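You operate a simulated robot arm through the tools that you are given. There is no shell and no other tool. Be economical: measure what you need, move in short steps, check, and stop when the job is done.

The job below is to be done with a simulated two-armed robot. You get a single attempt, and the scene is never put back.

## Task
Lay tile 3 on the ceramic ring at the load mark and lock the cavity.
Fine: tray in, both latches locked.
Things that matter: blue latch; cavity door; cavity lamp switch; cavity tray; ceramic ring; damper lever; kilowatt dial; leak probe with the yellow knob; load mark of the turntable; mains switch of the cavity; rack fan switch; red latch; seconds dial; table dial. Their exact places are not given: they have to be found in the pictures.

The check looks at the end state, three seconds after you hand in, the way a careful person would. Anything else that was tipped, shoved, dropped, spilled or broken makes it a failure.

## Robot
Two 7-joint arms with two-finger parallel grippers on one trunk, on a base that drives. Base frame: it is fixed to the floor where the robot stands at the start and does not move with it; the origin is under the middle of the robot, x ahead of it, y to its left, z up; the surface under the hand at the start is at about z = 846. Lengths are in mm, angles in degrees, forces in N, time in s.
The left shoulder is at the start at [40, 198, 1252], the right one opposite. With the tool pointing down near the work surface each hand reaches from about 100 to 640 mm from the robot's upright axis, wherever it stands, measured 20 degrees to its own side. Places, roughly: blue latch [300, -900, 1300]; cavity door [300, -600, 1500]; cavity lamp switch [300, -800, 600]; cavity tray [300, -600, 900]; damper lever [300, -1100, 800]; kilowatt dial [300, -1100, 1200]; leak probe with the yellow knob [300, -400, 700]; load mark of the turntable [300, -600, 900]; mains switch of the cavity [300, -1200, 1100]; rack fan switch [400, -1600, 900]; red latch [300, -400, 1300]; seconds dial [300, -1200, 1200]; table dial [300, -1100, 1100]; thermometer arm [700, 500, 1200]. Payload 3.43 kg a hand.
Tool frame (each hand has its own): the origin (TCP) lies between the finger pads and is the grasp point; the fingertips stand 30 mm ahead of it; z points along the fingers, y is the line along which they close. The gripper opens to 94 mm. The fingers are 28 mm wide and 10 mm thick; the gripper's body (50 by 96 mm) begins 55 mm behind the TCP.
Orientation is told as [roll, pitch, yaw] about the base's x, y, z axes, in that order, counted from this pose: with the fingers straight down and closing along the base's y, the tool's x points along the base's -x, its y along +y and its z along -z.

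## Interface
- The arms move only by the tool play_rows. It takes "left_moves", "right_moves" or both (then of equal length, played together; a hand with none holds still); each is a list of rows, each a list of 7 numbers: the shift along the tool's x, y, z in mm, then the turn, a rotation vector about the tool's x, y, z in degrees, then the gripper command, from -1 (shut) to 1 (fully open), values between in proportion. In form: [[tx, ty, tz, ax, ay, az, claw], ...]. A call has 1 to 20 rows; each row shifts and turns the commanded pose from where the row before left it, along the tool's axes as they then stand. Each row takes 0.2 s and may step no farther than 50 mm and 8.6 degrees from the row before; otherwise, or with a gripper value out of range, the whole call is refused. A pose out of reach is approached as far as the arm can. The call stops where the force on the tool passes 40 N (or 10 N more than at its start, if that is more) or the arm is blocked; 0.2 s more then pass. Each finger travels about 153 mm/s and halts on what it meets, pressing with about 41 N; the grip force reading is that of the motor and also rises with nothing between the fingers. The clock runs only during rows and for 0.2 s after the last one: add rows that do not move to give the fingers time. The reply holds the time, the measured pose of the TCP, the force on the tool along the base axes, the opening and the grip force, in the units named above and with some noise, with the torque about the TCP (base axes, N m) and any sound that the robot's microphone picked up.
- Cameras (640 x 400 px; columns grow to the right, rows downward): "scene" is now at [-35.9, -21.1, 1786.7]; the picture's right is [-0.56, -0.83, -0.00], its down [-0.72, 0.49, -0.48] and it looks along [0.40, -0.27, -0.88] (base axes); focal length 271 px, centre (320, 200). "left" rides on the left gripper at [76, -14, -102] in its tool frame; the picture's right is [0.18, 0.98, 0.00], its down [-0.75, 0.14, -0.64] and it looks along [-0.63, 0.12, 0.77] (tool axes); focal length 243 px, centre (320, 200). "right" rides on the right gripper at [76, 14, -102] in its tool frame; the picture's right is [-0.18, 0.98, 0.00], its down [-0.75, -0.14, -0.64] and it looks along [-0.63, -0.12, 0.77] (tool axes); focal length 243 px, centre (320, 200).
- capture(camera): a new picture of that camera. It takes no simulated time.
- lift_body(by): slides the trunk up (or, below 0, down) by that many mm; the arms and the scene camera ride with it, the base frame stays. It gives what a move gives, with no picture.
- drive_base(legs): drives the robot by 1 to 6 legs, each [ahead, left, turn to the left] in mm, mm and degrees, along the robot's own axes; the way and the turn of a leg run together, so that a leg with both is an arc; at most 1500 mm and 180 degrees a leg. The arms and the cameras ride along, it lands a little off, and it stops where it bumps. It gives what a move gives.
- turn_head(pan, tilt): turns the head with the scene camera to pan (to the left, within 86 degrees either way) and tilt (down, from -29 to 69), counted from straight ahead of the robot. It gives what a move gives.
- locate(camera, pixels): for up to 12 pixels [column, row] of the newest picture of that camera ("zoom" is the newest enlarged one), the place [x, y, z] in the base frame of the surface seen there, good to about 2 mm. It takes no simulated time.
- inspect(camera, box): a new picture of the part [left, top, right, bottom] of that camera's present view, enlarged. It takes no simulated time.
- job_done(): hands the job in; it is judged then, once.

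Go step by step. Measure first, check grasps and placings, and put right what went wrong. The budget is 80 turns and 62 pictures, counting those below and the enlarged ones. Unless the task says otherwise, let go and move clear before handing in, and close with one line.

The tools are called after "Call:" by a JSON object that holds its "name" and its "arguments". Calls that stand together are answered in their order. play_rows: Moves the arms, as the interface text tells. Its arguments: {"type":"object","properties":{"left_moves":{"type":"array"},"right_moves":{"type":"array"}},"required":[]} The other tools are called the same way: lift_body (by) slides the trunk up or down; drive_base (legs) drives the base; turn_head (pan, tilt) turns the head that bears the scene camera; capture (camera) takes a picture; locate (camera, pixels) gives the place of the surface under pixels of a picture; inspect (camera, box) takes an enlarged picture of a part of a camera's view; job_done () hands the job in.

At the start:

```text
time: 0.0
left_position: [390.6, -69.5, 1007.4]
left_tcp_rot: [-0.6, -1.0, 0.0]
left_ft_force: [-0.5, 0.4, -0.4]
left_wrist_torque: [0.0, 0.0, -0.02]
left_gripper_width: 94.0
left_grip_force: 0.1
right_position: [218.3, -249.6, 1005.7]
right_tcp_rot: [-0.6, -1.1, -0.1]
right_ft_force: [-0.2, 0.3, -0.3]
right_wrist_torque: [0.02, 0.0, -0.04]
right_gripper_width: 93.8
right_grip_force: 0.0
trunk travel left (down, up): [-925.0, 65.0]
robot x, y, heading: [8.0, 1.6, -0.1]
head pan, tilt: [-34.0, 62.2]
```

scene: 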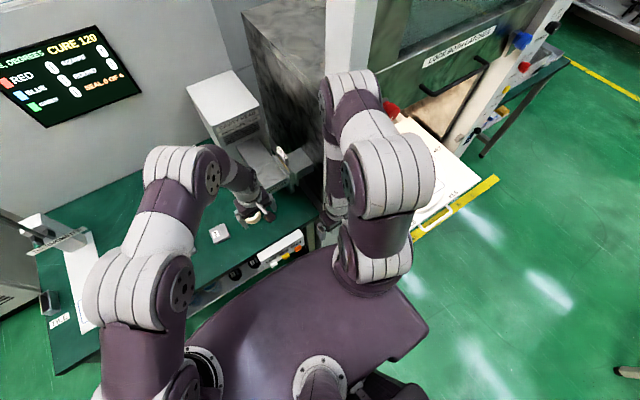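
right: 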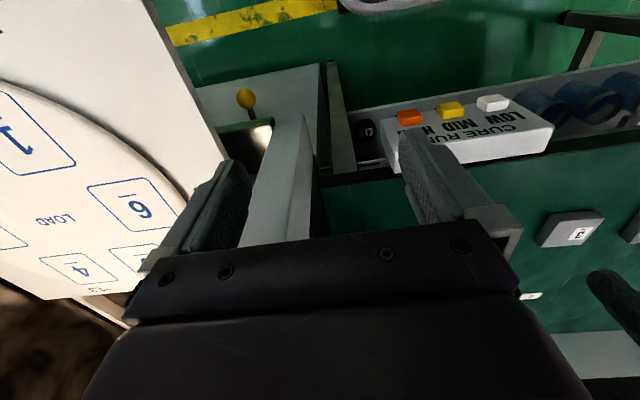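
left: 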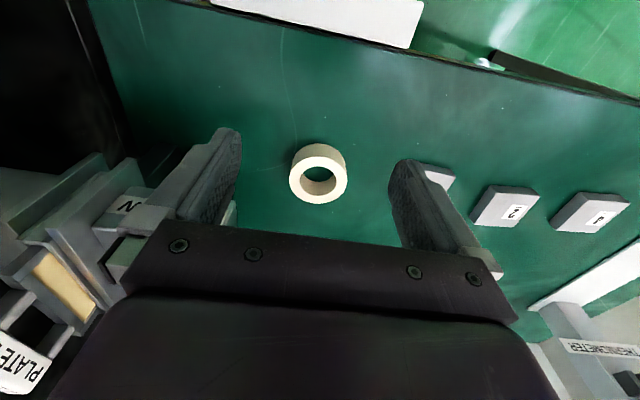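

The left-hand picture shows the ceramic ring near (318,172) and tiles 2 and 4. The right-hand picture shows the turntable tray with a LOAD label and tile 3 near (575,232). I'll take closer looks at these.

Call:
{"name": "locate", "arguments": {"camera": "left", "pixels": [[318, 150], [318, 200], [292, 178], [346, 178], [318, 183], [510, 205], [595, 212], [440, 175]]}}

Call:
{"name": "locate", "arguments": {"camera": "right", "pixels": [[580, 232], [55, 220], [135, 207], [85, 265], [30, 150], [245, 98], [570, 222], [550, 242], [200, 130], [100, 170]]}}

Call:
{"name": "inspect", "arguments": {"camera": "right", "box": [0, 60, 240, 330]}}

Call:
{"name": "inspect", "arguments": {"camera": "scene", "box": [360, 0, 600, 230]}}

```text
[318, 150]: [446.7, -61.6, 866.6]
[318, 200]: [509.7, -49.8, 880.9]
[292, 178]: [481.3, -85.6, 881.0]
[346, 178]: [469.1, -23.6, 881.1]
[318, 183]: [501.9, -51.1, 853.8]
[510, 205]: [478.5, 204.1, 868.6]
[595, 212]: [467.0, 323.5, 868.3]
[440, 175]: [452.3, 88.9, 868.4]
```

```text
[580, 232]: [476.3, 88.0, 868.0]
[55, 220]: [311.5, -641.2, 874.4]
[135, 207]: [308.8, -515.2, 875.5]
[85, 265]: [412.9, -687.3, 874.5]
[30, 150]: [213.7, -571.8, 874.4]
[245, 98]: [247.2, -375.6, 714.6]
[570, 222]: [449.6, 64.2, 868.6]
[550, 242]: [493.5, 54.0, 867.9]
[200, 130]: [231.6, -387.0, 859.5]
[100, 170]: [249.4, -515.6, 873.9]
```

```text
1.48 times, centred on (120, 195) of right
```

zoom: 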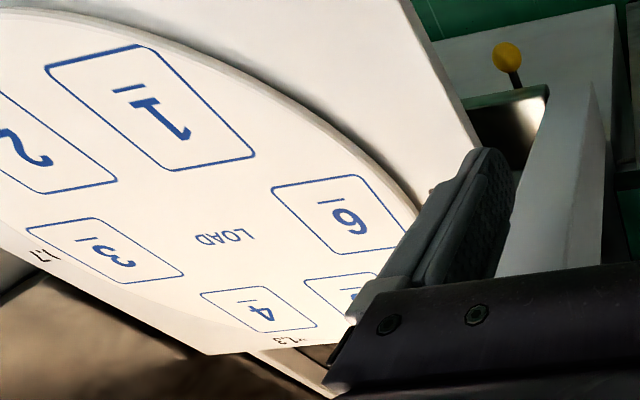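

```text
1.74 times, centred on (480, 115) of scene
```

zoom: 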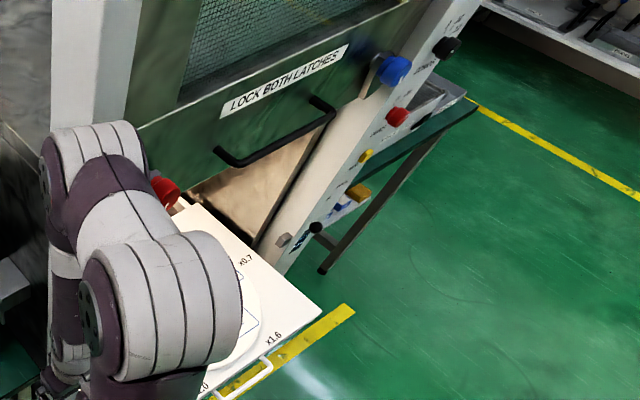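

The LOAD mark is near (311,-641,874), at the middle of a turntable on the pulled-out tray, with the door raised above it. The ring is near (475,-55) and tile 3 near (472,75). Next I'll look around with the head.

Call:
{"name": "turn_head", "arguments": {"pan": -60, "tilt": 40}}

Call:
{"name": "capture", "arguments": {"camera": "scene"}}

Call:
{"name": "turn_head", "arguments": {"pan": 15, "tilt": 45}}

Call:
{"name": "capture", "arguments": {"camera": "scene"}}

```text
time: 0.9
left_position: [389.9, -68.8, 1007.3]
left_tcp_rot: [-0.5, -1.0, 0.1]
left_ft_force: [-0.2, -0.4, -0.3]
left_wrist_torque: [-0.02, -0.03, -0.01]
left_gripper_width: 93.8
left_grip_force: 0.0
right_position: [219.0, -250.7, 1005.3]
right_tcp_rot: [-0.5, -1.0, 0.0]
right_ft_force: [-1.0, -0.4, 0.3]
right_wrist_torque: [0.0, 0.01, -0.01]
right_gripper_width: 94.0
right_grip_force: 0.0
trunk travel left (down, up): [-925.0, 65.0]
robot x, y, heading: [-1.5, 1.4, -0.2]
head pan, tilt: [-60.0, 40.0]
```

```text
56 pictures are left
```

scene: 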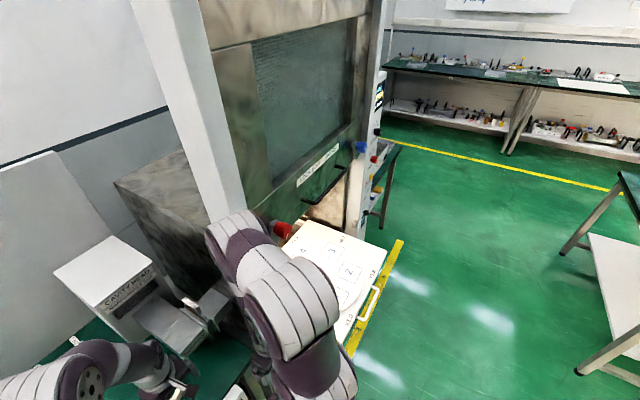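

```text
time: 2.4
left_position: [389.6, -69.1, 1007.0]
left_tcp_rot: [-0.5, -0.9, 0.1]
left_ft_force: [-1.2, -0.5, 0.0]
left_wrist_torque: [-0.02, -0.01, 0.02]
left_gripper_width: 93.9
left_grip_force: 0.2
right_position: [218.5, -249.3, 1004.5]
right_tcp_rot: [-0.4, -0.9, -0.1]
right_ft_force: [-0.6, -0.2, -0.2]
right_wrist_torque: [0.0, -0.02, 0.01]
right_gripper_width: 94.1
right_grip_force: 0.0
trunk travel left (down, up): [-925.0, 65.0]
robot x, y, heading: [0.1, 2.0, 0.0]
head pan, tilt: [15.0, 45.0]
```

```text
55 pictures are left
```

scene: 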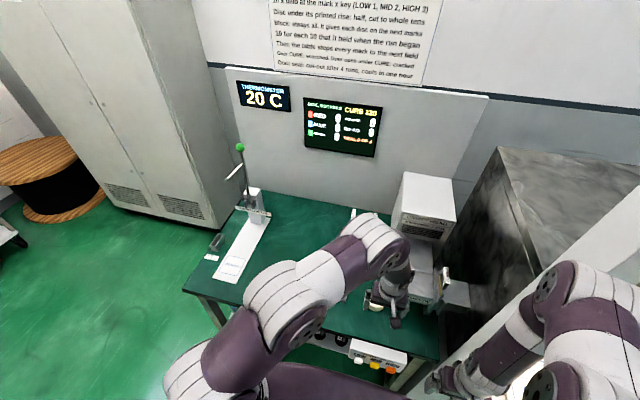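

There is a notice on the wall and a display panel, so I'll read both before moving anything.

Call:
{"name": "turn_head", "arguments": {"pan": 10, "tilt": 10}}

Call:
{"name": "capture", "arguments": {"camera": "scene"}}

Call:
{"name": "inspect", "arguments": {"camera": "scene", "box": [220, 100, 460, 250]}}

```text
time: 3.4
left_position: [390.5, -68.9, 1007.7]
left_tcp_rot: [-0.5, -1.1, 0.0]
left_ft_force: [0.2, -0.2, -0.4]
left_wrist_torque: [0.0, 0.05, -0.01]
left_gripper_width: 94.0
left_grip_force: 0.1
right_position: [219.1, -249.6, 1005.6]
right_tcp_rot: [-0.4, -1.0, 0.0]
right_ft_force: [0.2, -0.3, 0.0]
right_wrist_torque: [0.02, 0.02, -0.02]
right_gripper_width: 93.9
right_grip_force: 0.1
trunk travel left (down, up): [-925.0, 65.0]
robot x, y, heading: [-0.0, -0.7, -0.1]
head pan, tilt: [10.0, 10.0]
```

```text
54 pictures are left
```

scene: 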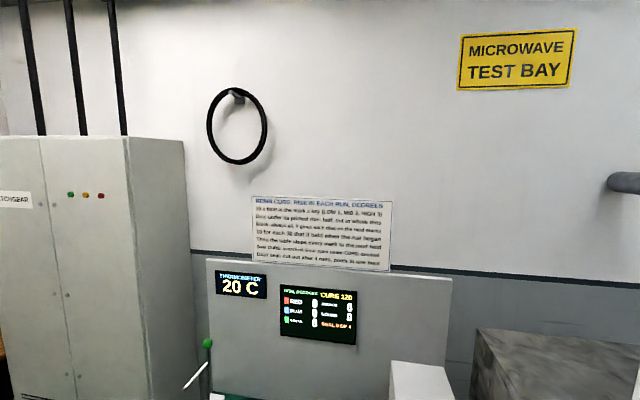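

```text
2.67 times, centred on (340, 175) of scene
```

zoom: 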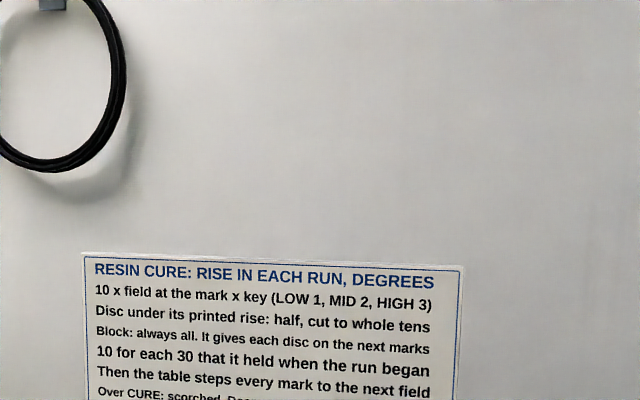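

The notice concerns cure runs, which this job doesn't need. I'll measure the cavity front from the scene camera.

Call:
{"name": "turn_head", "arguments": {"pan": -65, "tilt": 45}}

Call:
{"name": "capture", "arguments": {"camera": "scene"}}

Call:
{"name": "inspect", "arguments": {"camera": "scene", "box": [200, 80, 440, 380]}}

```text
time: 4.8
left_position: [390.3, -69.1, 1006.7]
left_tcp_rot: [-0.5, -1.0, 0.0]
left_ft_force: [1.6, -0.3, 0.1]
left_wrist_torque: [0.01, 0.0, 0.01]
left_gripper_width: 94.0
left_grip_force: 0.1
right_position: [218.9, -249.8, 1005.1]
right_tcp_rot: [-0.3, -1.0, 0.0]
right_ft_force: [0.2, -0.1, -0.2]
right_wrist_torque: [0.02, 0.01, 0.02]
right_gripper_width: 94.0
right_grip_force: 0.1
trunk travel left (down, up): [-925.0, 65.0]
robot x, y, heading: [-0.4, 2.3, -0.0]
head pan, tilt: [-65.0, 45.0]
```

```text
52 pictures are left
```

scene: 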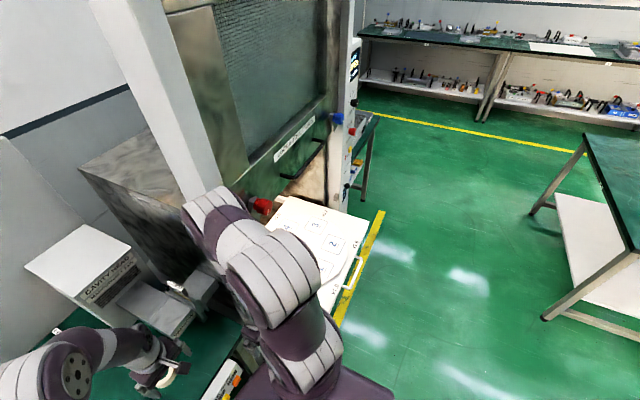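

```text
1.33 times, centred on (320, 230) of scene
```

zoom: 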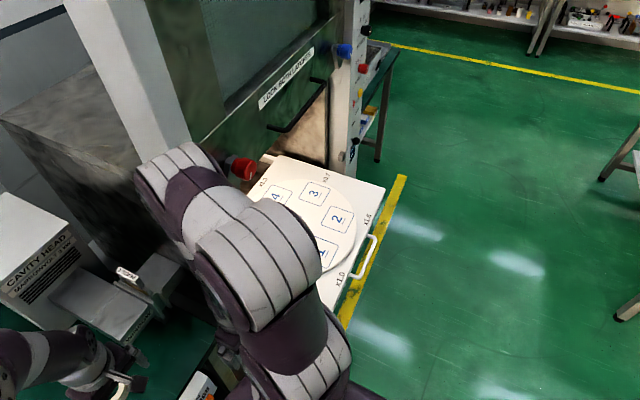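

Call:
{"name": "locate", "arguments": {"camera": "scene", "pixels": [[360, 262], [366, 230], [318, 214], [337, 117], [352, 130], [262, 205], [305, 170], [290, 178], [320, 143], [330, 110], [280, 200], [358, 170]]}}

```text
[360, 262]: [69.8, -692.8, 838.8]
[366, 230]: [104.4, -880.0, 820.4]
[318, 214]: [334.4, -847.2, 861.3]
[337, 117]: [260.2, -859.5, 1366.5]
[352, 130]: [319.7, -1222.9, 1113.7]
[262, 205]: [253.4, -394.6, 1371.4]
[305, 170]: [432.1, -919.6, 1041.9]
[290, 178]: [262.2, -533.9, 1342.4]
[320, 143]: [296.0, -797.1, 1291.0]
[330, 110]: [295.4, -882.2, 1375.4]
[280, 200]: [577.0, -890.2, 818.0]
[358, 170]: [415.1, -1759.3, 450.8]
```

The door is raised, with its handle at about (262,-534,1342). The latches are near (253,-395,1371) in red and (260,-860,1366) in blue, and the tray handle is at (70,-693,839). I'll take tile 3 with the left hand and the ring with the right hand, so first I'll move the left hand over tile 3.

Call:
{"name": "play_rows", "arguments": {"left_moves": [[0, 47, 0, 0, 0, 0, 1], [0, 47, 0, 0, 0, 0, 1], [0, 47, 0, 0, 0, 0, 1]]}}

Call:
{"name": "capture", "arguments": {"camera": "left"}}

```text
time: 5.7
left_position: [390.1, 72.2, 1006.1]
left_tcp_rot: [-0.6, -0.9, -0.1]
left_ft_force: [-0.2, -0.4, 0.7]
left_wrist_torque: [-0.03, 0.01, -0.01]
left_gripper_width: 93.9
left_grip_force: 0.0
right_position: [218.2, -249.6, 1004.3]
right_tcp_rot: [-0.4, -0.8, 0.0]
right_ft_force: [-0.9, -0.1, 0.1]
right_wrist_torque: [0.0, 0.02, 0.02]
right_gripper_width: 94.1
right_grip_force: 0.1
trunk travel left (down, up): [-925.0, 65.0]
robot x, y, heading: [-0.4, 4.0, 0.4]
head pan, tilt: [-65.0, 45.0]
```

```text
50 pictures are left
```

left: 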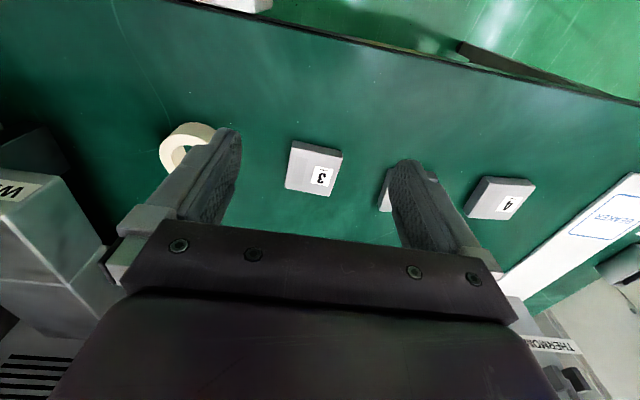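

Tile 3 is clear at (314,167). I'll measure its corners.

Call:
{"name": "locate", "arguments": {"camera": "left", "pixels": [[296, 144], [338, 155], [328, 190], [289, 184], [314, 167], [340, 163], [355, 185], [382, 200], [168, 140], [210, 130], [190, 180], [280, 200]]}}

Call:
{"name": "inspect", "arguments": {"camera": "left", "box": [240, 110, 400, 220]}}

```text
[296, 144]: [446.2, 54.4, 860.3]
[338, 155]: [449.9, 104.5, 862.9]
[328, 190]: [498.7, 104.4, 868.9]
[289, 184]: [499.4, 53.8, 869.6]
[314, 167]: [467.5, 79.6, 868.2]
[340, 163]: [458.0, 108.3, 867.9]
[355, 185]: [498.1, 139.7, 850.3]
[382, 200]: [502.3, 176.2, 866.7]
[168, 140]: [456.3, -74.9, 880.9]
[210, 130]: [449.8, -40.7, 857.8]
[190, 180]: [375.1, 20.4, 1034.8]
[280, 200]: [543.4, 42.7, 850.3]
```

```text
3.64 times, centred on (320, 165) of left
```

zoom: 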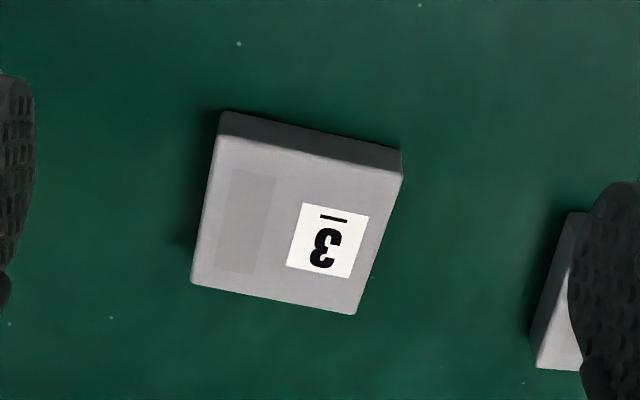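

Call:
{"name": "locate", "arguments": {"camera": "zoom", "pixels": [[220, 141], [399, 184], [353, 309], [195, 281], [310, 165], [275, 294], [209, 210], [377, 245]]}}

```text
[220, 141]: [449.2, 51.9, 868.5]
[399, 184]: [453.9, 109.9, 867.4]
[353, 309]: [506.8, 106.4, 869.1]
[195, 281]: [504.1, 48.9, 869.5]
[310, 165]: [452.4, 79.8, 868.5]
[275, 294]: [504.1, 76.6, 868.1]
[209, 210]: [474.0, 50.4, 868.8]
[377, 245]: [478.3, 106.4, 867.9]
```

Tile 3 is centred at (478.5,79.3), turned about -4°, with its top at 868 and the table at 850. I'll bring the left hand over it, leaving the fingertips above the tile's bottom so they clear the ring later.

Call:
{"name": "play_rows", "arguments": {"left_moves": [[-45, 3, 0, -0.6, 0.9, 4, 0.7], [-44, 1, 20, 0, 0, 0, 0.7], [0, 0, 40, 0, 0, 0, 0.7], [0, 0, 0, 0, 0, 0, 0.7]]}}

Call:
{"name": "capture", "arguments": {"camera": "left"}}

```text
time: 6.7
left_position: [480.3, 74.5, 947.2]
left_tcp_rot: [0.0, -0.1, -4.0]
left_ft_force: [-0.6, -0.8, 1.3]
left_wrist_torque: [0.02, -0.01, 0.01]
left_gripper_width: 79.9
left_grip_force: 0.0
right_position: [218.5, -250.6, 1005.2]
right_tcp_rot: [-0.5, -0.9, 0.0]
right_ft_force: [0.0, 0.6, -0.7]
right_wrist_torque: [-0.03, 0.01, 0.01]
right_gripper_width: 94.0
right_grip_force: 0.0
trunk travel left (down, up): [-925.0, 65.0]
robot x, y, heading: [-3.6, -2.5, -0.0]
head pan, tilt: [-65.0, 45.0]
```

```text
48 pictures are left
```

left: 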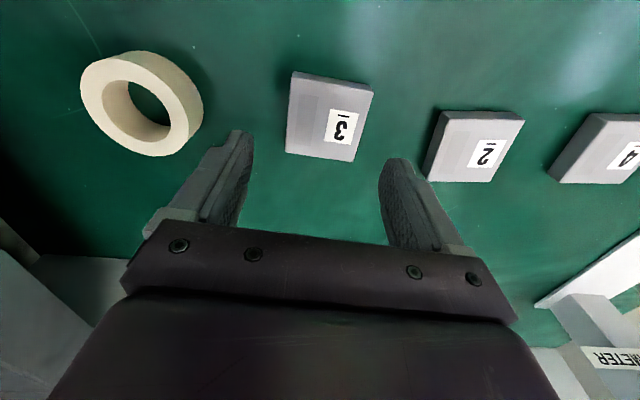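

The hand is over tile 3 and needs about +5 mm in y. I'll descend to 888 and close.

Call:
{"name": "play_rows", "arguments": {"left_moves": [[1, 5, 25, 0, 0, 0, 0.7], [0, 0, 25, 0, 0, 0, 0.7], [0, 0, 9, 0, 0, 0, 0.7], [0, 0, 0, 0, 0, 0, 0.2], [0, 0, 0, 0, 0, 0, -1], [0, 0, 0, 0, 0, 0, -1], [0, 0, 0, 0, 0, 0, -1]]}}

Call:
{"name": "capture", "arguments": {"camera": "left"}}

```text
time: 8.2
left_position: [479.2, 79.5, 887.1]
left_tcp_rot: [0.2, -0.1, -3.9]
left_ft_force: [-0.2, 0.2, -0.2]
left_wrist_torque: [0.03, -0.02, -0.01]
left_gripper_width: 59.0
left_grip_force: 40.8
right_position: [218.5, -249.5, 1005.9]
right_tcp_rot: [-0.6, -0.9, 0.0]
right_ft_force: [-0.5, -0.3, 0.3]
right_wrist_torque: [-0.02, 0.01, 0.0]
right_gripper_width: 93.9
right_grip_force: 0.0
trunk travel left (down, up): [-925.0, 65.0]
robot x, y, heading: [3.3, -2.9, -0.3]
head pan, tilt: [-65.0, 45.0]
```

```text
47 pictures are left
```

left: 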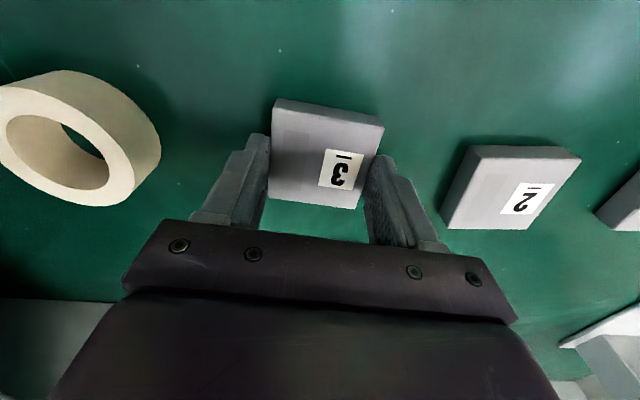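

Tile 3 is gripped at 59 mm. I'll lift it and carry it left, then bring the right hand over in front of the ring.

Call:
{"name": "play_rows", "arguments": {"left_moves": [[0, 0, -30, 0, 0, 0, -1], [0, 0, -45, 0, 0, 0, -1], [0, 0, -45, 0, 0, 0, -1], [0, 45, 0, 0, 0, 0, -1], [0, 45, 0, 0, 0, 0, -1], [0, 45, 0, 0, 0, 0, -1], [45, 0, 0, 0, 0, 0, -1], [45, 0, 0, 0, 0, 0, -1]], "right_moves": [[0, 0, 0, 0, 0, 0, 1], [0, 0, 0, 0, 0, 0, 1], [0, 0, 0, -0.5, 0.9, 0, 1], [0, 48, 0, 0, 0, 0, 1], [0, 48, 0, 0, 0, 0, 1], [0, 48, 0, 0, 0, 0, 1], [-45, 50, 0, 0, 0, 0, 1], [-45, 0, 0, 0, 0, 0, 1]]}}

Call:
{"name": "capture", "arguments": {"camera": "left"}}

Call:
{"name": "capture", "arguments": {"camera": "right"}}

```text
refused: row 7 steps farther than a row can; nothing moved
```

```text
46 pictures are left
```

left: 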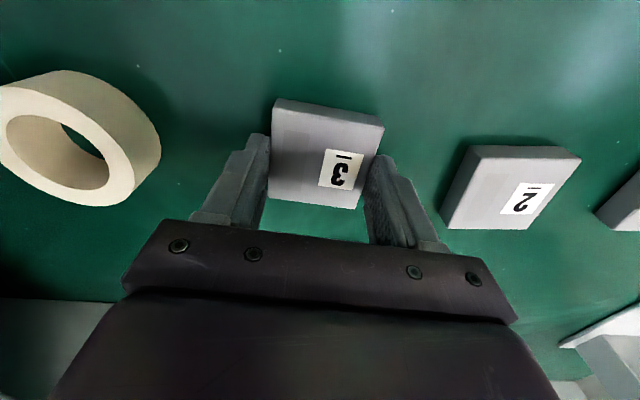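

```text
45 pictures are left
```

right: 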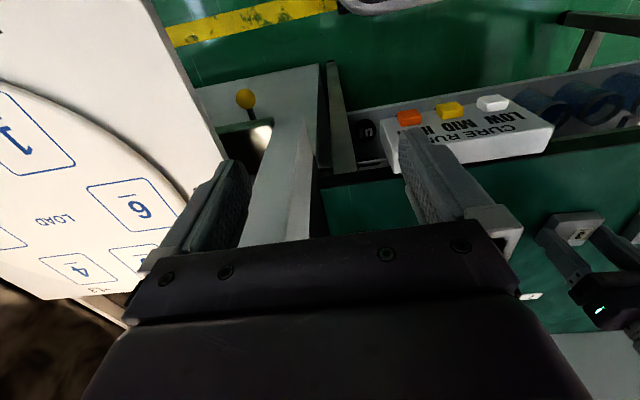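

Row 7 was over the step limit, so nothing moved. I'll replay with smaller steps.

Call:
{"name": "play_rows", "arguments": {"left_moves": [[0, 0, -30, 0, 0, 0, -1], [0, 0, -45, 0, 0, 0, -1], [0, 0, -45, 0, 0, 0, -1], [0, 45, 0, 0, 0, 0, -1], [0, 45, 0, 0, 0, 0, -1], [0, 45, 0, 0, 0, 0, -1], [45, 0, 0, 0, 0, 0, -1], [45, 0, 0, 0, 0, 0, -1]], "right_moves": [[0, 0, 0, 0, 0, 0, 1], [0, 0, 0, 0, 0, 0, 1], [0, 0, 0, -0.5, 0.9, 0, 1], [0, 48, 0, 0, 0, 0, 1], [0, 48, 0, 0, 0, 0, 1], [0, 48, 0, 0, 0, 0, 1], [0, 48, 0, 0, 0, 0, 1], [-45, 0, 0, 0, 0, 0, 1]]}}

Call:
{"name": "capture", "arguments": {"camera": "right"}}

```text
time: 10.1
left_position: [418.8, 213.0, 999.6]
left_tcp_rot: [0.5, 1.3, -4.0]
left_ft_force: [0.9, -0.1, -2.3]
left_wrist_torque: [-0.03, 0.03, 0.02]
left_gripper_width: 59.1
left_grip_force: 41.5
right_position: [286.3, -63.9, 1000.3]
right_tcp_rot: [0.4, 1.1, -0.1]
right_ft_force: [1.2, 0.4, -0.6]
right_wrist_torque: [-0.04, 0.03, 0.01]
right_gripper_width: 93.7
right_grip_force: 0.1
trunk travel left (down, up): [-925.0, 65.0]
robot x, y, heading: [-1.4, 1.1, -0.0]
head pan, tilt: [-65.0, 45.0]
```

```text
44 pictures are left
```

right: 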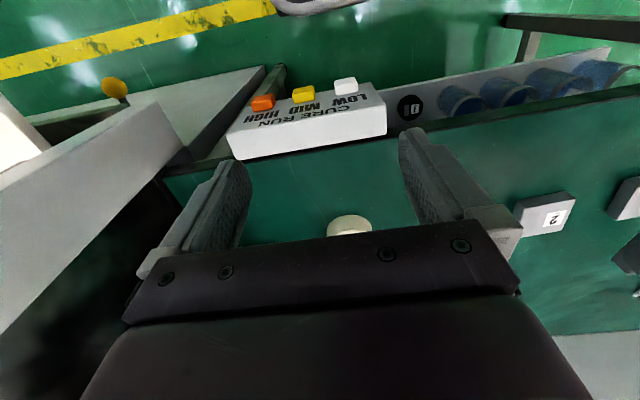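

Both hands are clear and tile 3 is held. I'll bring the right hand forward toward the ring and let it settle before measuring.

Call:
{"name": "play_rows", "arguments": {"right_moves": [[-45, 6, 0, 0, 0, 0, 1], [-45, 0, 0, 0, 0, 0, 1], [-25, 0, 0, 0, 0, 0, 1], [0, 0, 0, 0, 0, 0, 1], [0, 0, 0, 0, 0, 0, 1]]}}

Call:
{"name": "inspect", "arguments": {"camera": "right", "box": [220, 90, 420, 240]}}

```text
time: 11.2
left_position: [414.1, 211.9, 1002.8]
left_tcp_rot: [0.5, 1.0, -3.9]
left_ft_force: [0.5, -1.2, -1.9]
left_wrist_torque: [0.0, 0.03, -0.01]
left_gripper_width: 59.4
left_grip_force: 41.0
right_position: [379.6, -67.4, 999.8]
right_tcp_rot: [-0.5, -0.5, 0.1]
right_ft_force: [0.4, -0.7, 0.4]
right_wrist_torque: [-0.04, 0.01, 0.02]
right_gripper_width: 94.0
right_grip_force: 0.0
right hand out of reach, approached as far as the arm can: row 2, 3
trunk travel left (down, up): [-925.0, 65.0]
robot x, y, heading: [1.8, 1.9, 0.2]
head pan, tilt: [-65.0, 45.0]
```

```text
2.67 times, centred on (320, 165) of right
```

zoom: 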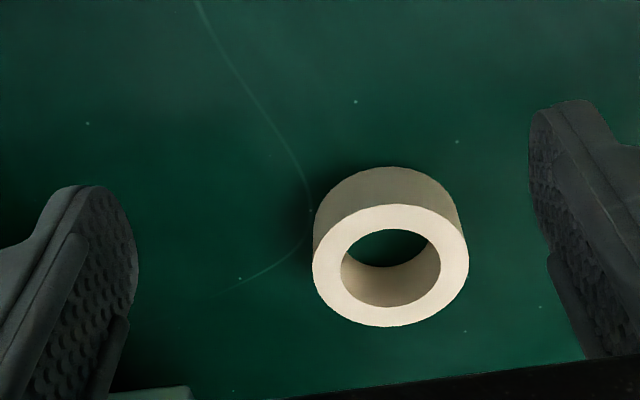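

The right arm runs out of reach across the body here. I'll measure the ring now, draw the left hand back, and drive left 150 mm.

Call:
{"name": "locate", "arguments": {"camera": "zoom", "pixels": [[390, 207], [390, 324], [315, 265], [466, 265], [345, 220], [440, 310], [345, 310], [440, 220]]}}

Call:
{"name": "play_rows", "arguments": {"left_moves": [[45, 0, 0, 0, 0, 0, -1], [45, 0, 0, 0, 0, 0, -1], [30, 0, 0, 0, 0, 0, -1], [0, 0, 0, 0, 0, 0, -1]], "right_moves": [[45, 0, 0, 0, 0, 0, 1], [45, 0, 0, 0, 0, 0, 1], [0, 0, 0, 0, 0, 0, 1], [0, 0, 0, 0, 0, 0, 1]]}}

Call:
{"name": "drive_base", "arguments": {"legs": [[0, 150, 0]]}}

```text
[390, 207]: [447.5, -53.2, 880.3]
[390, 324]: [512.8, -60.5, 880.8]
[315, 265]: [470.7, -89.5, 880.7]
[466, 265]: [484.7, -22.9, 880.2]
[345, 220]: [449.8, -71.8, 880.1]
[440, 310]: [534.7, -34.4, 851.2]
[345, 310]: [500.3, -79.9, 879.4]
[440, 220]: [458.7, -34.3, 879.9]
```

```text
time: 12.2
left_position: [296.2, 221.5, 1006.1]
left_tcp_rot: [0.5, 1.0, -4.0]
left_ft_force: [-0.2, -0.8, -1.3]
left_wrist_torque: [-0.02, 0.02, -0.02]
left_gripper_width: 59.4
left_grip_force: 41.0
right_position: [307.9, -61.2, 1000.5]
right_tcp_rot: [0.5, 1.0, 0.0]
right_ft_force: [0.4, -0.1, 0.4]
right_wrist_torque: [-0.02, -0.01, -0.02]
right_gripper_width: 94.0
right_grip_force: 0.0
trunk travel left (down, up): [-925.0, 65.0]
robot x, y, heading: [1.7, -1.2, -0.0]
head pan, tilt: [-65.0, 45.0]
```

```text
time: 13.6
left_position: [292.8, 367.7, 1006.4]
left_tcp_rot: [0.6, 0.9, -3.9]
left_ft_force: [0.7, 0.5, -1.3]
left_wrist_torque: [0.03, 0.02, 0.02]
left_gripper_width: 59.5
left_grip_force: 41.1
right_position: [306.8, 87.8, 999.5]
right_tcp_rot: [0.6, 0.8, 0.1]
right_ft_force: [-0.3, -0.8, -0.1]
right_wrist_torque: [0.01, 0.01, -0.01]
right_gripper_width: 94.0
right_grip_force: 0.0
trunk travel left (down, up): [-925.0, 65.0]
robot x, y, heading: [-2.8, 150.1, 0.2]
head pan, tilt: [-65.0, 45.0]
```

The ring is centred at (480,-56), about 66 mm wide, with its top at 880.5. I'll move the right hand above it.

Call:
{"name": "play_rows", "arguments": {"right_moves": [[-34, -36, 0, 0.3, -0.5, 0, 1], [-34, -36, 0, 0.3, -0.4, 0, 1], [-34, -36, 0, 0, 0, 0, 1], [-34, -36, 0, 0, 0, 0, 1], [-35, 0, 20, 0, 0, 0, 1], [0, 0, 30, 0, 0, 0, 1], [0, 0, 0, 0, 0, 0, 1], [0, 0, 0, 0, 0, 0, 1]]}}

Call:
{"name": "capture", "arguments": {"camera": "right"}}

```text
time: 15.4
left_position: [294.4, 371.5, 1006.6]
left_tcp_rot: [0.6, 1.0, -4.0]
left_ft_force: [-0.4, -0.5, -1.0]
left_wrist_torque: [-0.02, 0.0, 0.01]
left_gripper_width: 59.6
left_grip_force: 41.1
right_position: [475.8, -56.2, 948.5]
right_tcp_rot: [0.0, 0.2, 0.0]
right_ft_force: [0.4, 0.0, -0.2]
right_wrist_torque: [-0.01, -0.02, 0.04]
right_gripper_width: 94.1
right_grip_force: 0.1
trunk travel left (down, up): [-925.0, 65.0]
robot x, y, heading: [0.3, 148.6, 0.3]
head pan, tilt: [-65.0, 45.0]
```

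```text
42 pictures are left
```

right: 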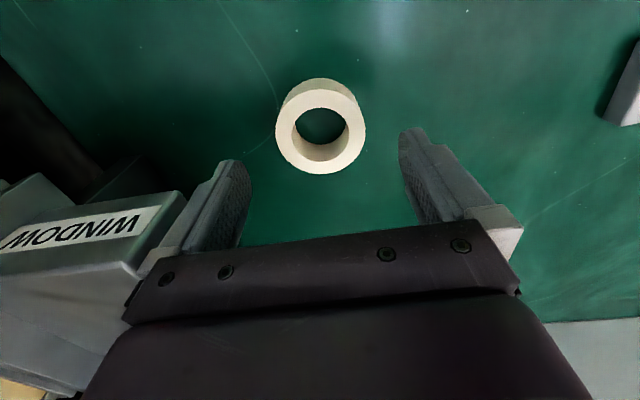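

A box marked WINDOW sits close to the gripper on the left side of the picture. I'll measure it before descending.

Call:
{"name": "locate", "arguments": {"camera": "right", "pixels": [[150, 200], [178, 195], [100, 225], [40, 185], [130, 260], [320, 106], [320, 172], [277, 138], [364, 135]]}}

```text
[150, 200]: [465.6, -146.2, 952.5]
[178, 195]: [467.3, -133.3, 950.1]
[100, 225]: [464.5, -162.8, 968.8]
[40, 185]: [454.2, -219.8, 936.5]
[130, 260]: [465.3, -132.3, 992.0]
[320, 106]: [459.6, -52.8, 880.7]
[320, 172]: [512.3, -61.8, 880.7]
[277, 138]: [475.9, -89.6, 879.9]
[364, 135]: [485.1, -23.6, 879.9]
```

The WINDOW box edge is at y≈-132, which leaves at least 20 mm. I'll descend straight down on the ring and close.

Call:
{"name": "play_rows", "arguments": {"right_moves": [[-3, 0, 25, 0, 0, 0, 0.85], [0, 0, 25, 0, 0, 0, 0.85], [0, 0, 10, 0, 0, 0, 0.85], [0, 0, 0, 0, 0, 0, 0.3], [0, 0, 0, 0, 0, 0, -1], [0, 0, 0, 0, 0, 0, -1], [0, 0, 0, 0, 0, 0, -1]]}}

Call:
{"name": "capture", "arguments": {"camera": "right"}}

```text
time: 17.0
left_position: [293.0, 370.7, 1005.4]
left_tcp_rot: [0.6, 0.9, -4.0]
left_ft_force: [0.6, 0.2, -1.9]
left_wrist_torque: [-0.02, -0.01, -0.01]
left_gripper_width: 59.2
left_grip_force: 40.3
right_position: [479.3, -55.7, 888.8]
right_tcp_rot: [-0.2, -0.1, 0.1]
right_ft_force: [0.4, -0.1, -0.5]
right_wrist_torque: [0.06, 0.03, 0.01]
right_gripper_width: 66.8
right_grip_force: 41.2
trunk travel left (down, up): [-925.0, 65.0]
robot x, y, heading: [-0.5, 149.4, 0.0]
head pan, tilt: [-65.0, 45.0]
```

```text
41 pictures are left
```

right: 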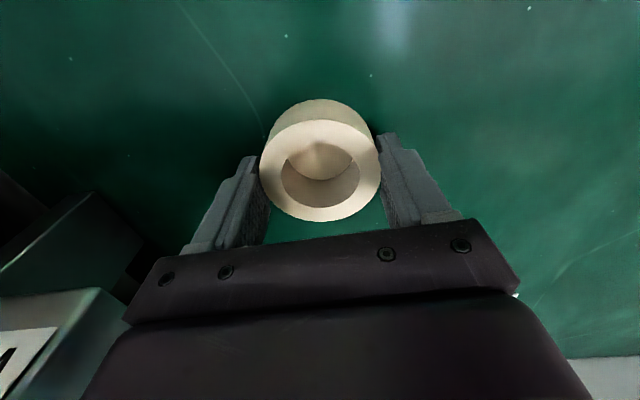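

The ring is gripped at 66.8 mm. I'll lift it and draw it back, then look down past the body to see how much room the base has near the tray.

Call:
{"name": "play_rows", "arguments": {"right_moves": [[0, 0, -30, 0, 0, 0, -1], [0, 0, -45, 0, 0, 0, -1], [0, 0, -45, 0, 0, 0, -1], [45, 0, 0, 0, 0, 0, -1], [45, 0, 0, 0, 0, 0, -1], [45, 0, 0, 0, 0, 0, -1], [45, 0, 0, 0, 0, 0, -1], [45, 0, 0, 0, 0, 0, -1], [30, 0, 0, 0, 0, 0, -1], [0, 0, 0, 0, 0, 0, -1]]}}

Call:
{"name": "turn_head", "arguments": {"pan": -50, "tilt": 69}}

Call:
{"name": "capture", "arguments": {"camera": "scene"}}

Call:
{"name": "capture", "arguments": {"camera": "right"}}

```text
time: 19.2
left_position: [292.8, 370.7, 1005.8]
left_tcp_rot: [0.7, 1.0, -4.0]
left_ft_force: [-0.7, 0.7, -1.7]
left_wrist_torque: [-0.01, 0.01, 0.04]
left_gripper_width: 59.3
left_grip_force: 41.1
right_position: [225.5, -54.6, 1008.6]
right_tcp_rot: [0.1, 0.2, 0.1]
right_ft_force: [0.0, 0.2, -1.4]
right_wrist_torque: [-0.01, 0.0, -0.05]
right_gripper_width: 66.8
right_grip_force: 41.2
trunk travel left (down, up): [-925.0, 65.0]
robot x, y, heading: [-2.3, 150.6, 0.1]
head pan, tilt: [-65.0, 45.0]
```

```text
time: 20.1
left_position: [292.7, 369.8, 1006.2]
left_tcp_rot: [0.7, 0.8, -4.0]
left_ft_force: [0.2, 0.5, -1.4]
left_wrist_torque: [-0.02, -0.01, -0.01]
left_gripper_width: 59.4
left_grip_force: 41.4
right_position: [224.6, -55.8, 1009.3]
right_tcp_rot: [0.1, 0.1, 0.1]
right_ft_force: [-0.9, 0.2, -1.5]
right_wrist_torque: [-0.02, 0.0, 0.0]
right_gripper_width: 66.7
right_grip_force: 41.1
trunk travel left (down, up): [-925.0, 65.0]
robot x, y, heading: [-0.3, 150.2, 0.1]
head pan, tilt: [-50.0, 68.8]
```

```text
40 pictures are left
```

scene: 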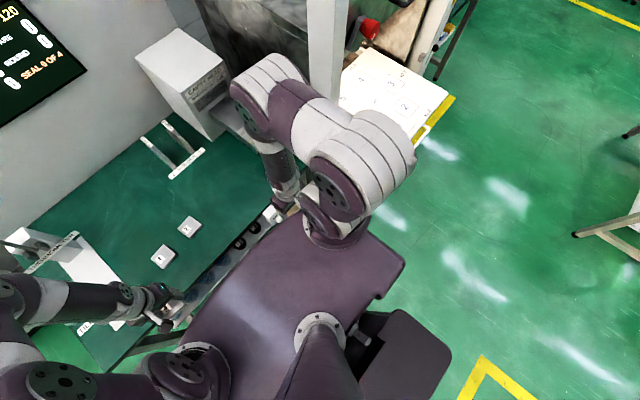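

```text
39 pictures are left
```

right: 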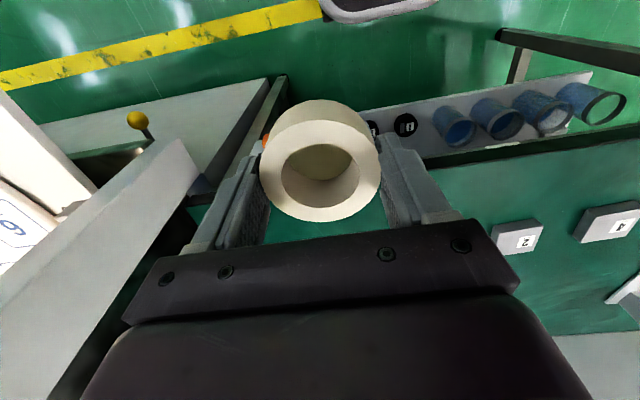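

Call:
{"name": "locate", "arguments": {"camera": "scene", "pixels": [[403, 262], [385, 295], [445, 355], [320, 232], [240, 255], [270, 230], [440, 120], [330, 90], [337, 80], [212, 290], [410, 300], [350, 320]]}}

Call:
{"name": "locate", "arguments": {"camera": "right", "pixels": [[380, 8], [195, 165], [60, 340], [100, 150], [140, 120], [265, 85], [60, 195], [20, 130], [500, 40], [610, 100]]}}

```text
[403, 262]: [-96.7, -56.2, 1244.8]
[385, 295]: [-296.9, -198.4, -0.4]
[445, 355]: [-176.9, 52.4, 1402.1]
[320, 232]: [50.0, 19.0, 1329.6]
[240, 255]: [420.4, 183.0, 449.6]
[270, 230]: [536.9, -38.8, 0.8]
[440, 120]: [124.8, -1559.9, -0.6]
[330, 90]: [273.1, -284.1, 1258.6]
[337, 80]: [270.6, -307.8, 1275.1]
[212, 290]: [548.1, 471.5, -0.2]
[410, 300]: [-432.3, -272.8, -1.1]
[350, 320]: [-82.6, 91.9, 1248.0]
```

```text
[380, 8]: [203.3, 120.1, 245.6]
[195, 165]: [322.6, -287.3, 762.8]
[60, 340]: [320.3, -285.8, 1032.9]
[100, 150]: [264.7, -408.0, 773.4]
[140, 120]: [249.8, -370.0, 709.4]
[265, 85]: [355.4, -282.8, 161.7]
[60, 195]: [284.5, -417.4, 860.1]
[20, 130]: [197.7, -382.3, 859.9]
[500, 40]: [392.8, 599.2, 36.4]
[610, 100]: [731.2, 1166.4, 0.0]
```

The posts stand at x≈270–320 and the tray handle at x≈70. I'll back up 200 mm and then drive right 600 mm, keeping both hands well in front of everything, and look at the cavity from there.

Call:
{"name": "drive_base", "arguments": {"legs": [[-200, 0, 0], [0, -600, 0]]}}

Call:
{"name": "turn_head", "arguments": {"pan": -15, "tilt": 45}}

Call:
{"name": "capture", "arguments": {"camera": "scene"}}

```text
time: 24.7
left_position: [93.4, -224.1, 1005.1]
left_tcp_rot: [0.4, 0.9, -3.7]
left_ft_force: [-0.1, 0.5, -1.8]
left_wrist_torque: [-0.01, 0.03, 0.0]
left_gripper_width: 59.0
left_grip_force: 40.8
right_position: [25.2, -649.7, 1008.3]
right_tcp_rot: [0.0, 0.1, 0.2]
right_ft_force: [-0.4, 0.1, -1.4]
right_wrist_torque: [-0.07, 0.02, 0.0]
right_gripper_width: 66.8
right_grip_force: 41.3
trunk travel left (down, up): [-925.0, 65.0]
robot x, y, heading: [-202.0, -447.3, 0.3]
head pan, tilt: [-50.0, 68.8]
```

```text
time: 25.7
left_position: [93.6, -225.0, 1005.3]
left_tcp_rot: [0.6, 0.9, -3.8]
left_ft_force: [0.3, 0.6, -1.9]
left_wrist_torque: [-0.01, 0.01, 0.01]
left_gripper_width: 59.3
left_grip_force: 41.2
right_position: [25.9, -650.5, 1008.4]
right_tcp_rot: [0.2, 0.1, 0.2]
right_ft_force: [-0.6, -0.2, -1.5]
right_wrist_torque: [-0.01, -0.03, 0.01]
right_gripper_width: 66.8
right_grip_force: 40.7
trunk travel left (down, up): [-925.0, 65.0]
robot x, y, heading: [-202.9, -446.7, 0.0]
head pan, tilt: [-15.0, 45.0]
```

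```text
38 pictures are left
```

scene: 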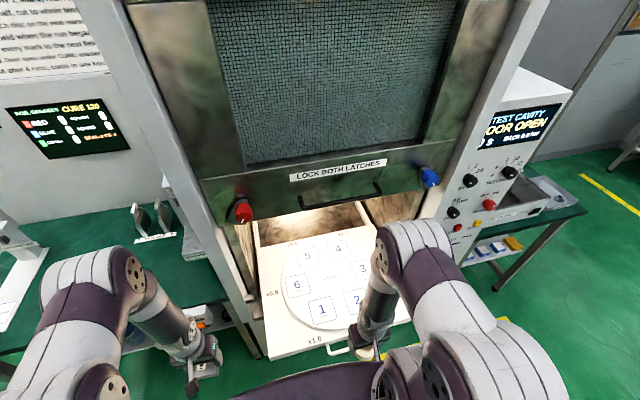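

This is a clear front view: the door is raised and carries the red latch (242,210), blue latch (428,176) and handle (340,198), and the display reads "DOOR OPEN". I'll zoom in on it.

Call:
{"name": "inspect", "arguments": {"camera": "scene", "box": [210, 140, 470, 370]}}

Call:
{"name": "locate", "arguments": {"camera": "scene", "pixels": [[331, 280], [244, 212], [430, 178], [300, 212], [380, 190], [340, 205], [337, 345], [273, 355], [260, 240], [348, 190], [235, 222], [412, 270]]}}

Call:
{"name": "inspect", "arguments": {"camera": "scene", "box": [430, 80, 610, 260]}}

```text
1.74 times, centred on (340, 255) of scene
```

zoom: 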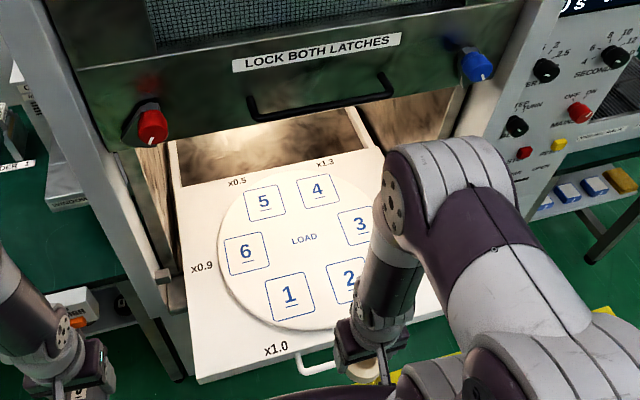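

```text
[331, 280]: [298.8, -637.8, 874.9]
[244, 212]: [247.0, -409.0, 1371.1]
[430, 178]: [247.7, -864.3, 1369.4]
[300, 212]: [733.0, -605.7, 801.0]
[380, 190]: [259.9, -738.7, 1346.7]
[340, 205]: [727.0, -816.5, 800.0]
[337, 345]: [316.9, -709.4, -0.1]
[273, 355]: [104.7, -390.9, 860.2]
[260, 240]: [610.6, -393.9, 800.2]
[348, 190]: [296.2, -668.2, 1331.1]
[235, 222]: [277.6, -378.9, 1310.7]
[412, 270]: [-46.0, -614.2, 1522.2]
```

```text
2.22 times, centred on (520, 170) of scene
```

zoom: 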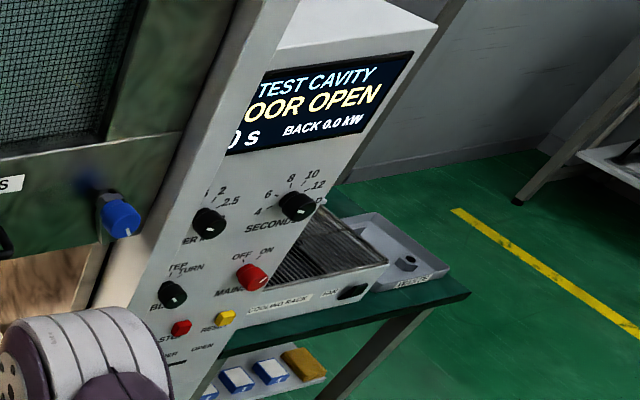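

The LOAD mark is at the disc centre, about (300–311,-640). Staying at x=-200 keeps the elbow away from the door, so I'll extend the right hand forward at z≈1005.

Call:
{"name": "play_rows", "arguments": {"right_moves": [[-45, 0, 0, 0, 0, 0, -1], [-45, 0, 0, 0, 0, 0, -1], [-45, 0, 0, 0, 0, 0, -1], [-45, 0, 0, 0, 0, 0, -1], [-25, 0, 0, 0, 0, 0, -1], [0, 0, 0, 0, 0, 0, -1], [0, 0, 0, 0, 0, 0, -1]]}}

Call:
{"name": "capture", "arguments": {"camera": "right"}}

Call:
{"name": "capture", "arguments": {"camera": "scene"}}

```text
time: 27.3
left_position: [91.6, -224.1, 1006.3]
left_tcp_rot: [0.6, 0.9, -3.8]
left_ft_force: [-0.1, -0.1, -1.6]
left_wrist_torque: [0.03, 0.0, 0.0]
left_gripper_width: 59.7
left_grip_force: 41.1
right_position: [230.6, -648.7, 1009.8]
right_tcp_rot: [0.0, 0.1, 0.2]
right_ft_force: [0.1, 0.4, -1.8]
right_wrist_torque: [-0.02, -0.03, -0.01]
right_gripper_width: 67.0
right_grip_force: 40.6
trunk travel left (down, up): [-925.0, 65.0]
robot x, y, heading: [-199.9, -448.3, 0.2]
head pan, tilt: [-15.0, 45.0]
```

```text
35 pictures are left
```

right: 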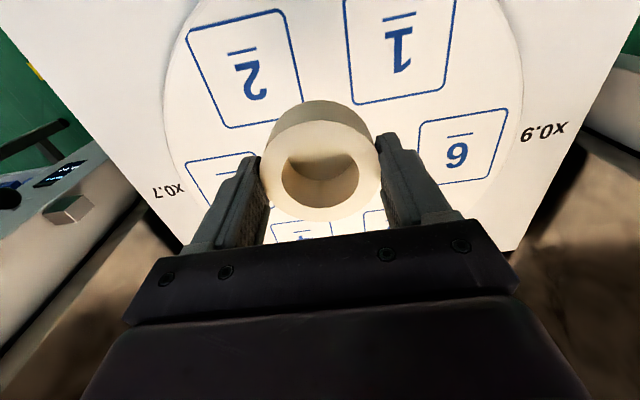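

```text
34 pictures are left
```

scene: 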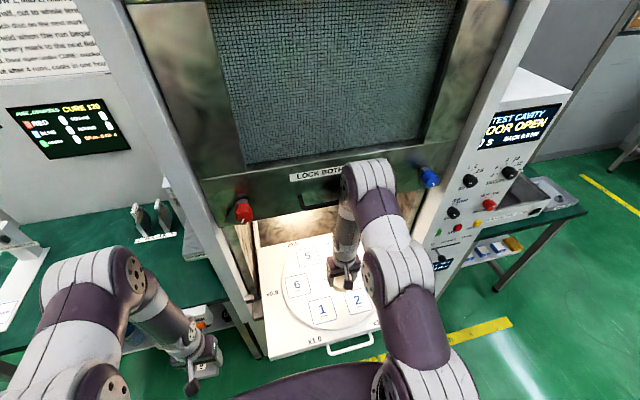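

Let me locate disc rim and field-box points to get the exact centre.

Call:
{"name": "locate", "arguments": {"camera": "right", "pixels": [[168, 110], [183, 35], [510, 35], [521, 100], [505, 165], [247, 68], [397, 50], [462, 147], [215, 195]]}}

Call:
{"name": "locate", "arguments": {"camera": "scene", "pixels": [[283, 285], [322, 328], [295, 310], [297, 284], [320, 310], [307, 256], [356, 300], [350, 160], [370, 160], [345, 195], [340, 290]]}}

```text
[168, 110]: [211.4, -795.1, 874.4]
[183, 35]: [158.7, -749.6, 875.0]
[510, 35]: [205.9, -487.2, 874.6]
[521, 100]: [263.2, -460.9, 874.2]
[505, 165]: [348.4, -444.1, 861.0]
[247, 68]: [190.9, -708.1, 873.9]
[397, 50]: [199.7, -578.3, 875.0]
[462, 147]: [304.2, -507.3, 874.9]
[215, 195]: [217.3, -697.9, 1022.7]
```

```text
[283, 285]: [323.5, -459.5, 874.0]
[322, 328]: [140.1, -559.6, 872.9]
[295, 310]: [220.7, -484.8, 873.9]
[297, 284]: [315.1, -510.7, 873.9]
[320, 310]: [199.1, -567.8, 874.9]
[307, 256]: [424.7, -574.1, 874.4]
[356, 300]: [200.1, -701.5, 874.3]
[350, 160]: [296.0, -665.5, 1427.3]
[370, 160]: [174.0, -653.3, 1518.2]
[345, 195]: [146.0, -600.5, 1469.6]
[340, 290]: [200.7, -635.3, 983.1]
```

Lining up the disc points puts the LOAD mark at about (311,-640,874). The right elbow at (174,-653,1518) would reach the door if I extended here, so I'll draw back, drive back 150 mm and lower the trunk to keep the elbow under the door.

Call:
{"name": "play_rows", "arguments": {"right_moves": [[45, 0, 0, 0, 0, 0, -1], [45, 0, 0, 0, 0, 0, -1], [45, 0, 0, 0, 0, 0, -1], [45, 0, 0, 0, 0, 0, -1], [25, 0, 0, 0, 0, 0, -1], [0, 0, 0, 0, 0, 0, -1]]}}

Call:
{"name": "drive_base", "arguments": {"legs": [[-150, 0, 0]]}}

Call:
{"name": "lift_body", "arguments": {"by": -400}}

```text
time: 28.7
left_position: [93.9, -224.5, 1005.3]
left_tcp_rot: [0.5, 1.1, -3.7]
left_ft_force: [0.0, -1.0, -2.5]
left_wrist_torque: [0.02, 0.02, 0.0]
left_gripper_width: 59.3
left_grip_force: 41.0
right_position: [27.5, -651.4, 1008.6]
right_tcp_rot: [0.2, 0.1, 0.2]
right_ft_force: [0.6, -0.3, -1.6]
right_wrist_torque: [0.02, 0.02, 0.01]
right_gripper_width: 66.7
right_grip_force: 41.1
trunk travel left (down, up): [-925.0, 65.0]
robot x, y, heading: [-200.5, -443.6, 0.0]
head pan, tilt: [-15.0, 45.0]
```

```text
time: 30.1
left_position: [-55.3, -225.7, 1005.8]
left_tcp_rot: [0.6, 0.9, -3.7]
left_ft_force: [0.1, 1.0, -2.4]
left_wrist_torque: [0.01, 0.04, 0.0]
left_gripper_width: 59.1
left_grip_force: 41.2
right_position: [-123.3, -651.6, 1009.2]
right_tcp_rot: [0.1, 0.2, 0.3]
right_ft_force: [0.1, -0.3, -1.5]
right_wrist_torque: [0.02, 0.03, 0.02]
right_gripper_width: 66.7
right_grip_force: 40.6
trunk travel left (down, up): [-925.0, 65.0]
robot x, y, heading: [-348.9, -442.2, 0.3]
head pan, tilt: [-15.0, 45.0]
```

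```text
time: 33.9
left_position: [-57.1, -224.5, 605.2]
left_tcp_rot: [0.5, 0.9, -3.8]
left_ft_force: [-0.3, -0.4, -0.8]
left_wrist_torque: [0.01, -0.03, -0.04]
left_gripper_width: 59.3
left_grip_force: 40.8
right_position: [-124.5, -650.4, 609.1]
right_tcp_rot: [0.1, 0.2, 0.1]
right_ft_force: [-0.4, -0.4, -1.1]
right_wrist_torque: [-0.02, -0.03, 0.01]
right_gripper_width: 66.8
right_grip_force: 40.8
trunk travel left (down, up): [-525.0, 465.0]
robot x, y, heading: [-353.2, -448.6, 0.2]
head pan, tilt: [-15.0, 45.0]
```

The trunk is down. I'll raise both hands back to about z=1000.

Call:
{"name": "play_rows", "arguments": {"left_moves": [[0, 0, -45, 0, 0, 0, -1], [0, 0, -45, 0, 0, 0, -1], [0, 0, -45, 0, 0, 0, -1], [0, 0, -45, 0, 0, 0, -1], [0, 0, -45, 0, 0, 0, -1], [0, 0, -45, 0, 0, 0, -1], [0, 0, -45, 0, 0, 0, -1], [0, 0, -45, 0, 0, 0, -1], [0, 0, -40, 0, 0, 0, -1], [0, 0, 0, 0, 0, 0, -1]], "right_moves": [[-12, 0, -45, 0, 0, 0, -1], [-12, 0, -45, 0, 0, 0, -1], [-12, 0, -45, 0, 0, 0, -1], [-12, 0, -45, 0, 0, 0, -1], [-12, 0, -45, 0, 0, 0, -1], [-12, 0, -45, 0, 0, 0, -1], [-12, 0, -45, 0, 0, 0, -1], [-12, 0, -45, 0, 0, 0, -1], [0, 0, -40, 0, 0, 0, -1], [0, 0, 0, 0, 0, 0, -1]]}}

Call:
{"name": "capture", "arguments": {"camera": "scene"}}

```text
time: 34.3
left_position: [-56.6, -227.1, 640.5]
left_tcp_rot: [0.6, 1.0, -3.8]
left_ft_force: [0.5, -0.4, -1.8]
left_wrist_torque: [0.0, 0.0, -0.02]
left_gripper_width: 59.3
left_grip_force: 41.0
right_position: [-114.6, -653.3, 639.2]
right_tcp_rot: [0.0, -0.9, 0.2]
right_ft_force: [-26.7, 5.1, -147.3]
right_wrist_torque: [-4.28, -15.5, 0.19]
right_gripper_width: 66.6
right_grip_force: 41.4
trunk travel left (down, up): [-525.0, 465.0]
robot x, y, heading: [-351.4, -448.5, -0.0]
head pan, tilt: [-15.0, 45.0]
stopped in row 2 (right hand): the force on the tool passed its limit at 446 N (the readings are from after the stop); the commanded pose is now the measured one
```

```text
33 pictures are left
```

scene: 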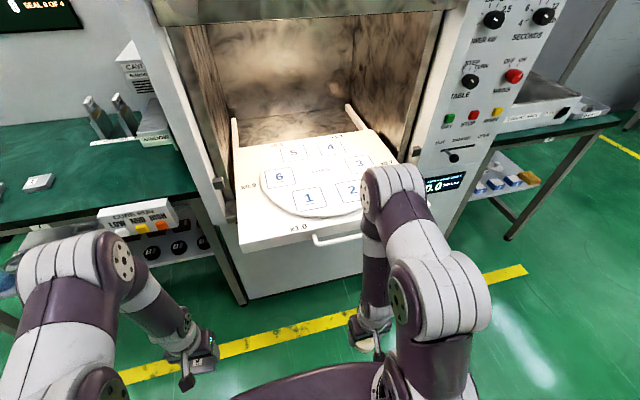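

The right arm met something while rising: the force passed 446 N and it still reads -147 N. I need to find the contact before moving again.

Call:
{"name": "locate", "arguments": {"camera": "scene", "pixels": [[320, 240], [360, 235], [372, 180], [415, 185], [372, 260], [375, 310], [361, 325], [245, 245], [310, 230], [385, 370], [404, 290], [400, 170]]}}

Call:
{"name": "inspect", "arguments": {"camera": "scene", "box": [300, 140, 500, 370]}}

Call:
{"name": "capture", "arguments": {"camera": "right"}}

```text
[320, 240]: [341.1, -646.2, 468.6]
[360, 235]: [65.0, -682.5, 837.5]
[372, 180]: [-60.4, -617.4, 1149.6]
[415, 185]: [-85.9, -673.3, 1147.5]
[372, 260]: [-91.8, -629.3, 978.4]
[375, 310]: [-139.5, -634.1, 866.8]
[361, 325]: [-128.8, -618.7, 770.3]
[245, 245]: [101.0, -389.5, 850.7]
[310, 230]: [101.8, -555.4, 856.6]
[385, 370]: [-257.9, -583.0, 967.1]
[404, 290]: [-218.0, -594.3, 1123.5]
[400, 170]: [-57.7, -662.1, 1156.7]
```

```text
1.74 times, centred on (400, 255) of scene
```

zoom: 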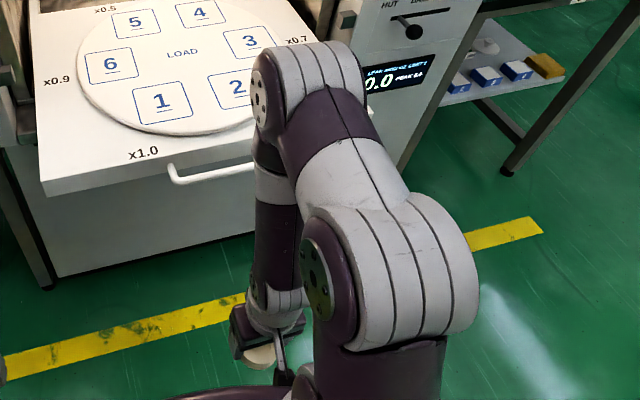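

```text
31 pictures are left
```

right: 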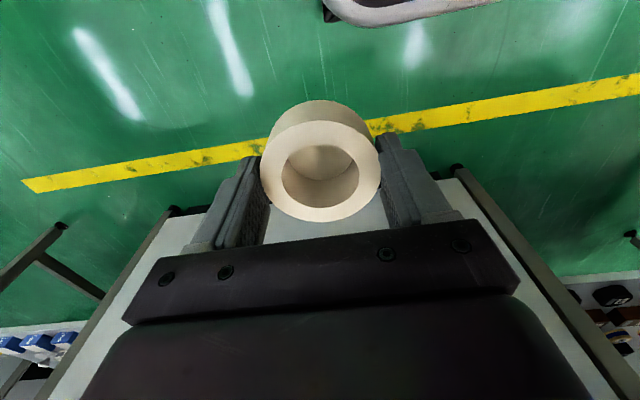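

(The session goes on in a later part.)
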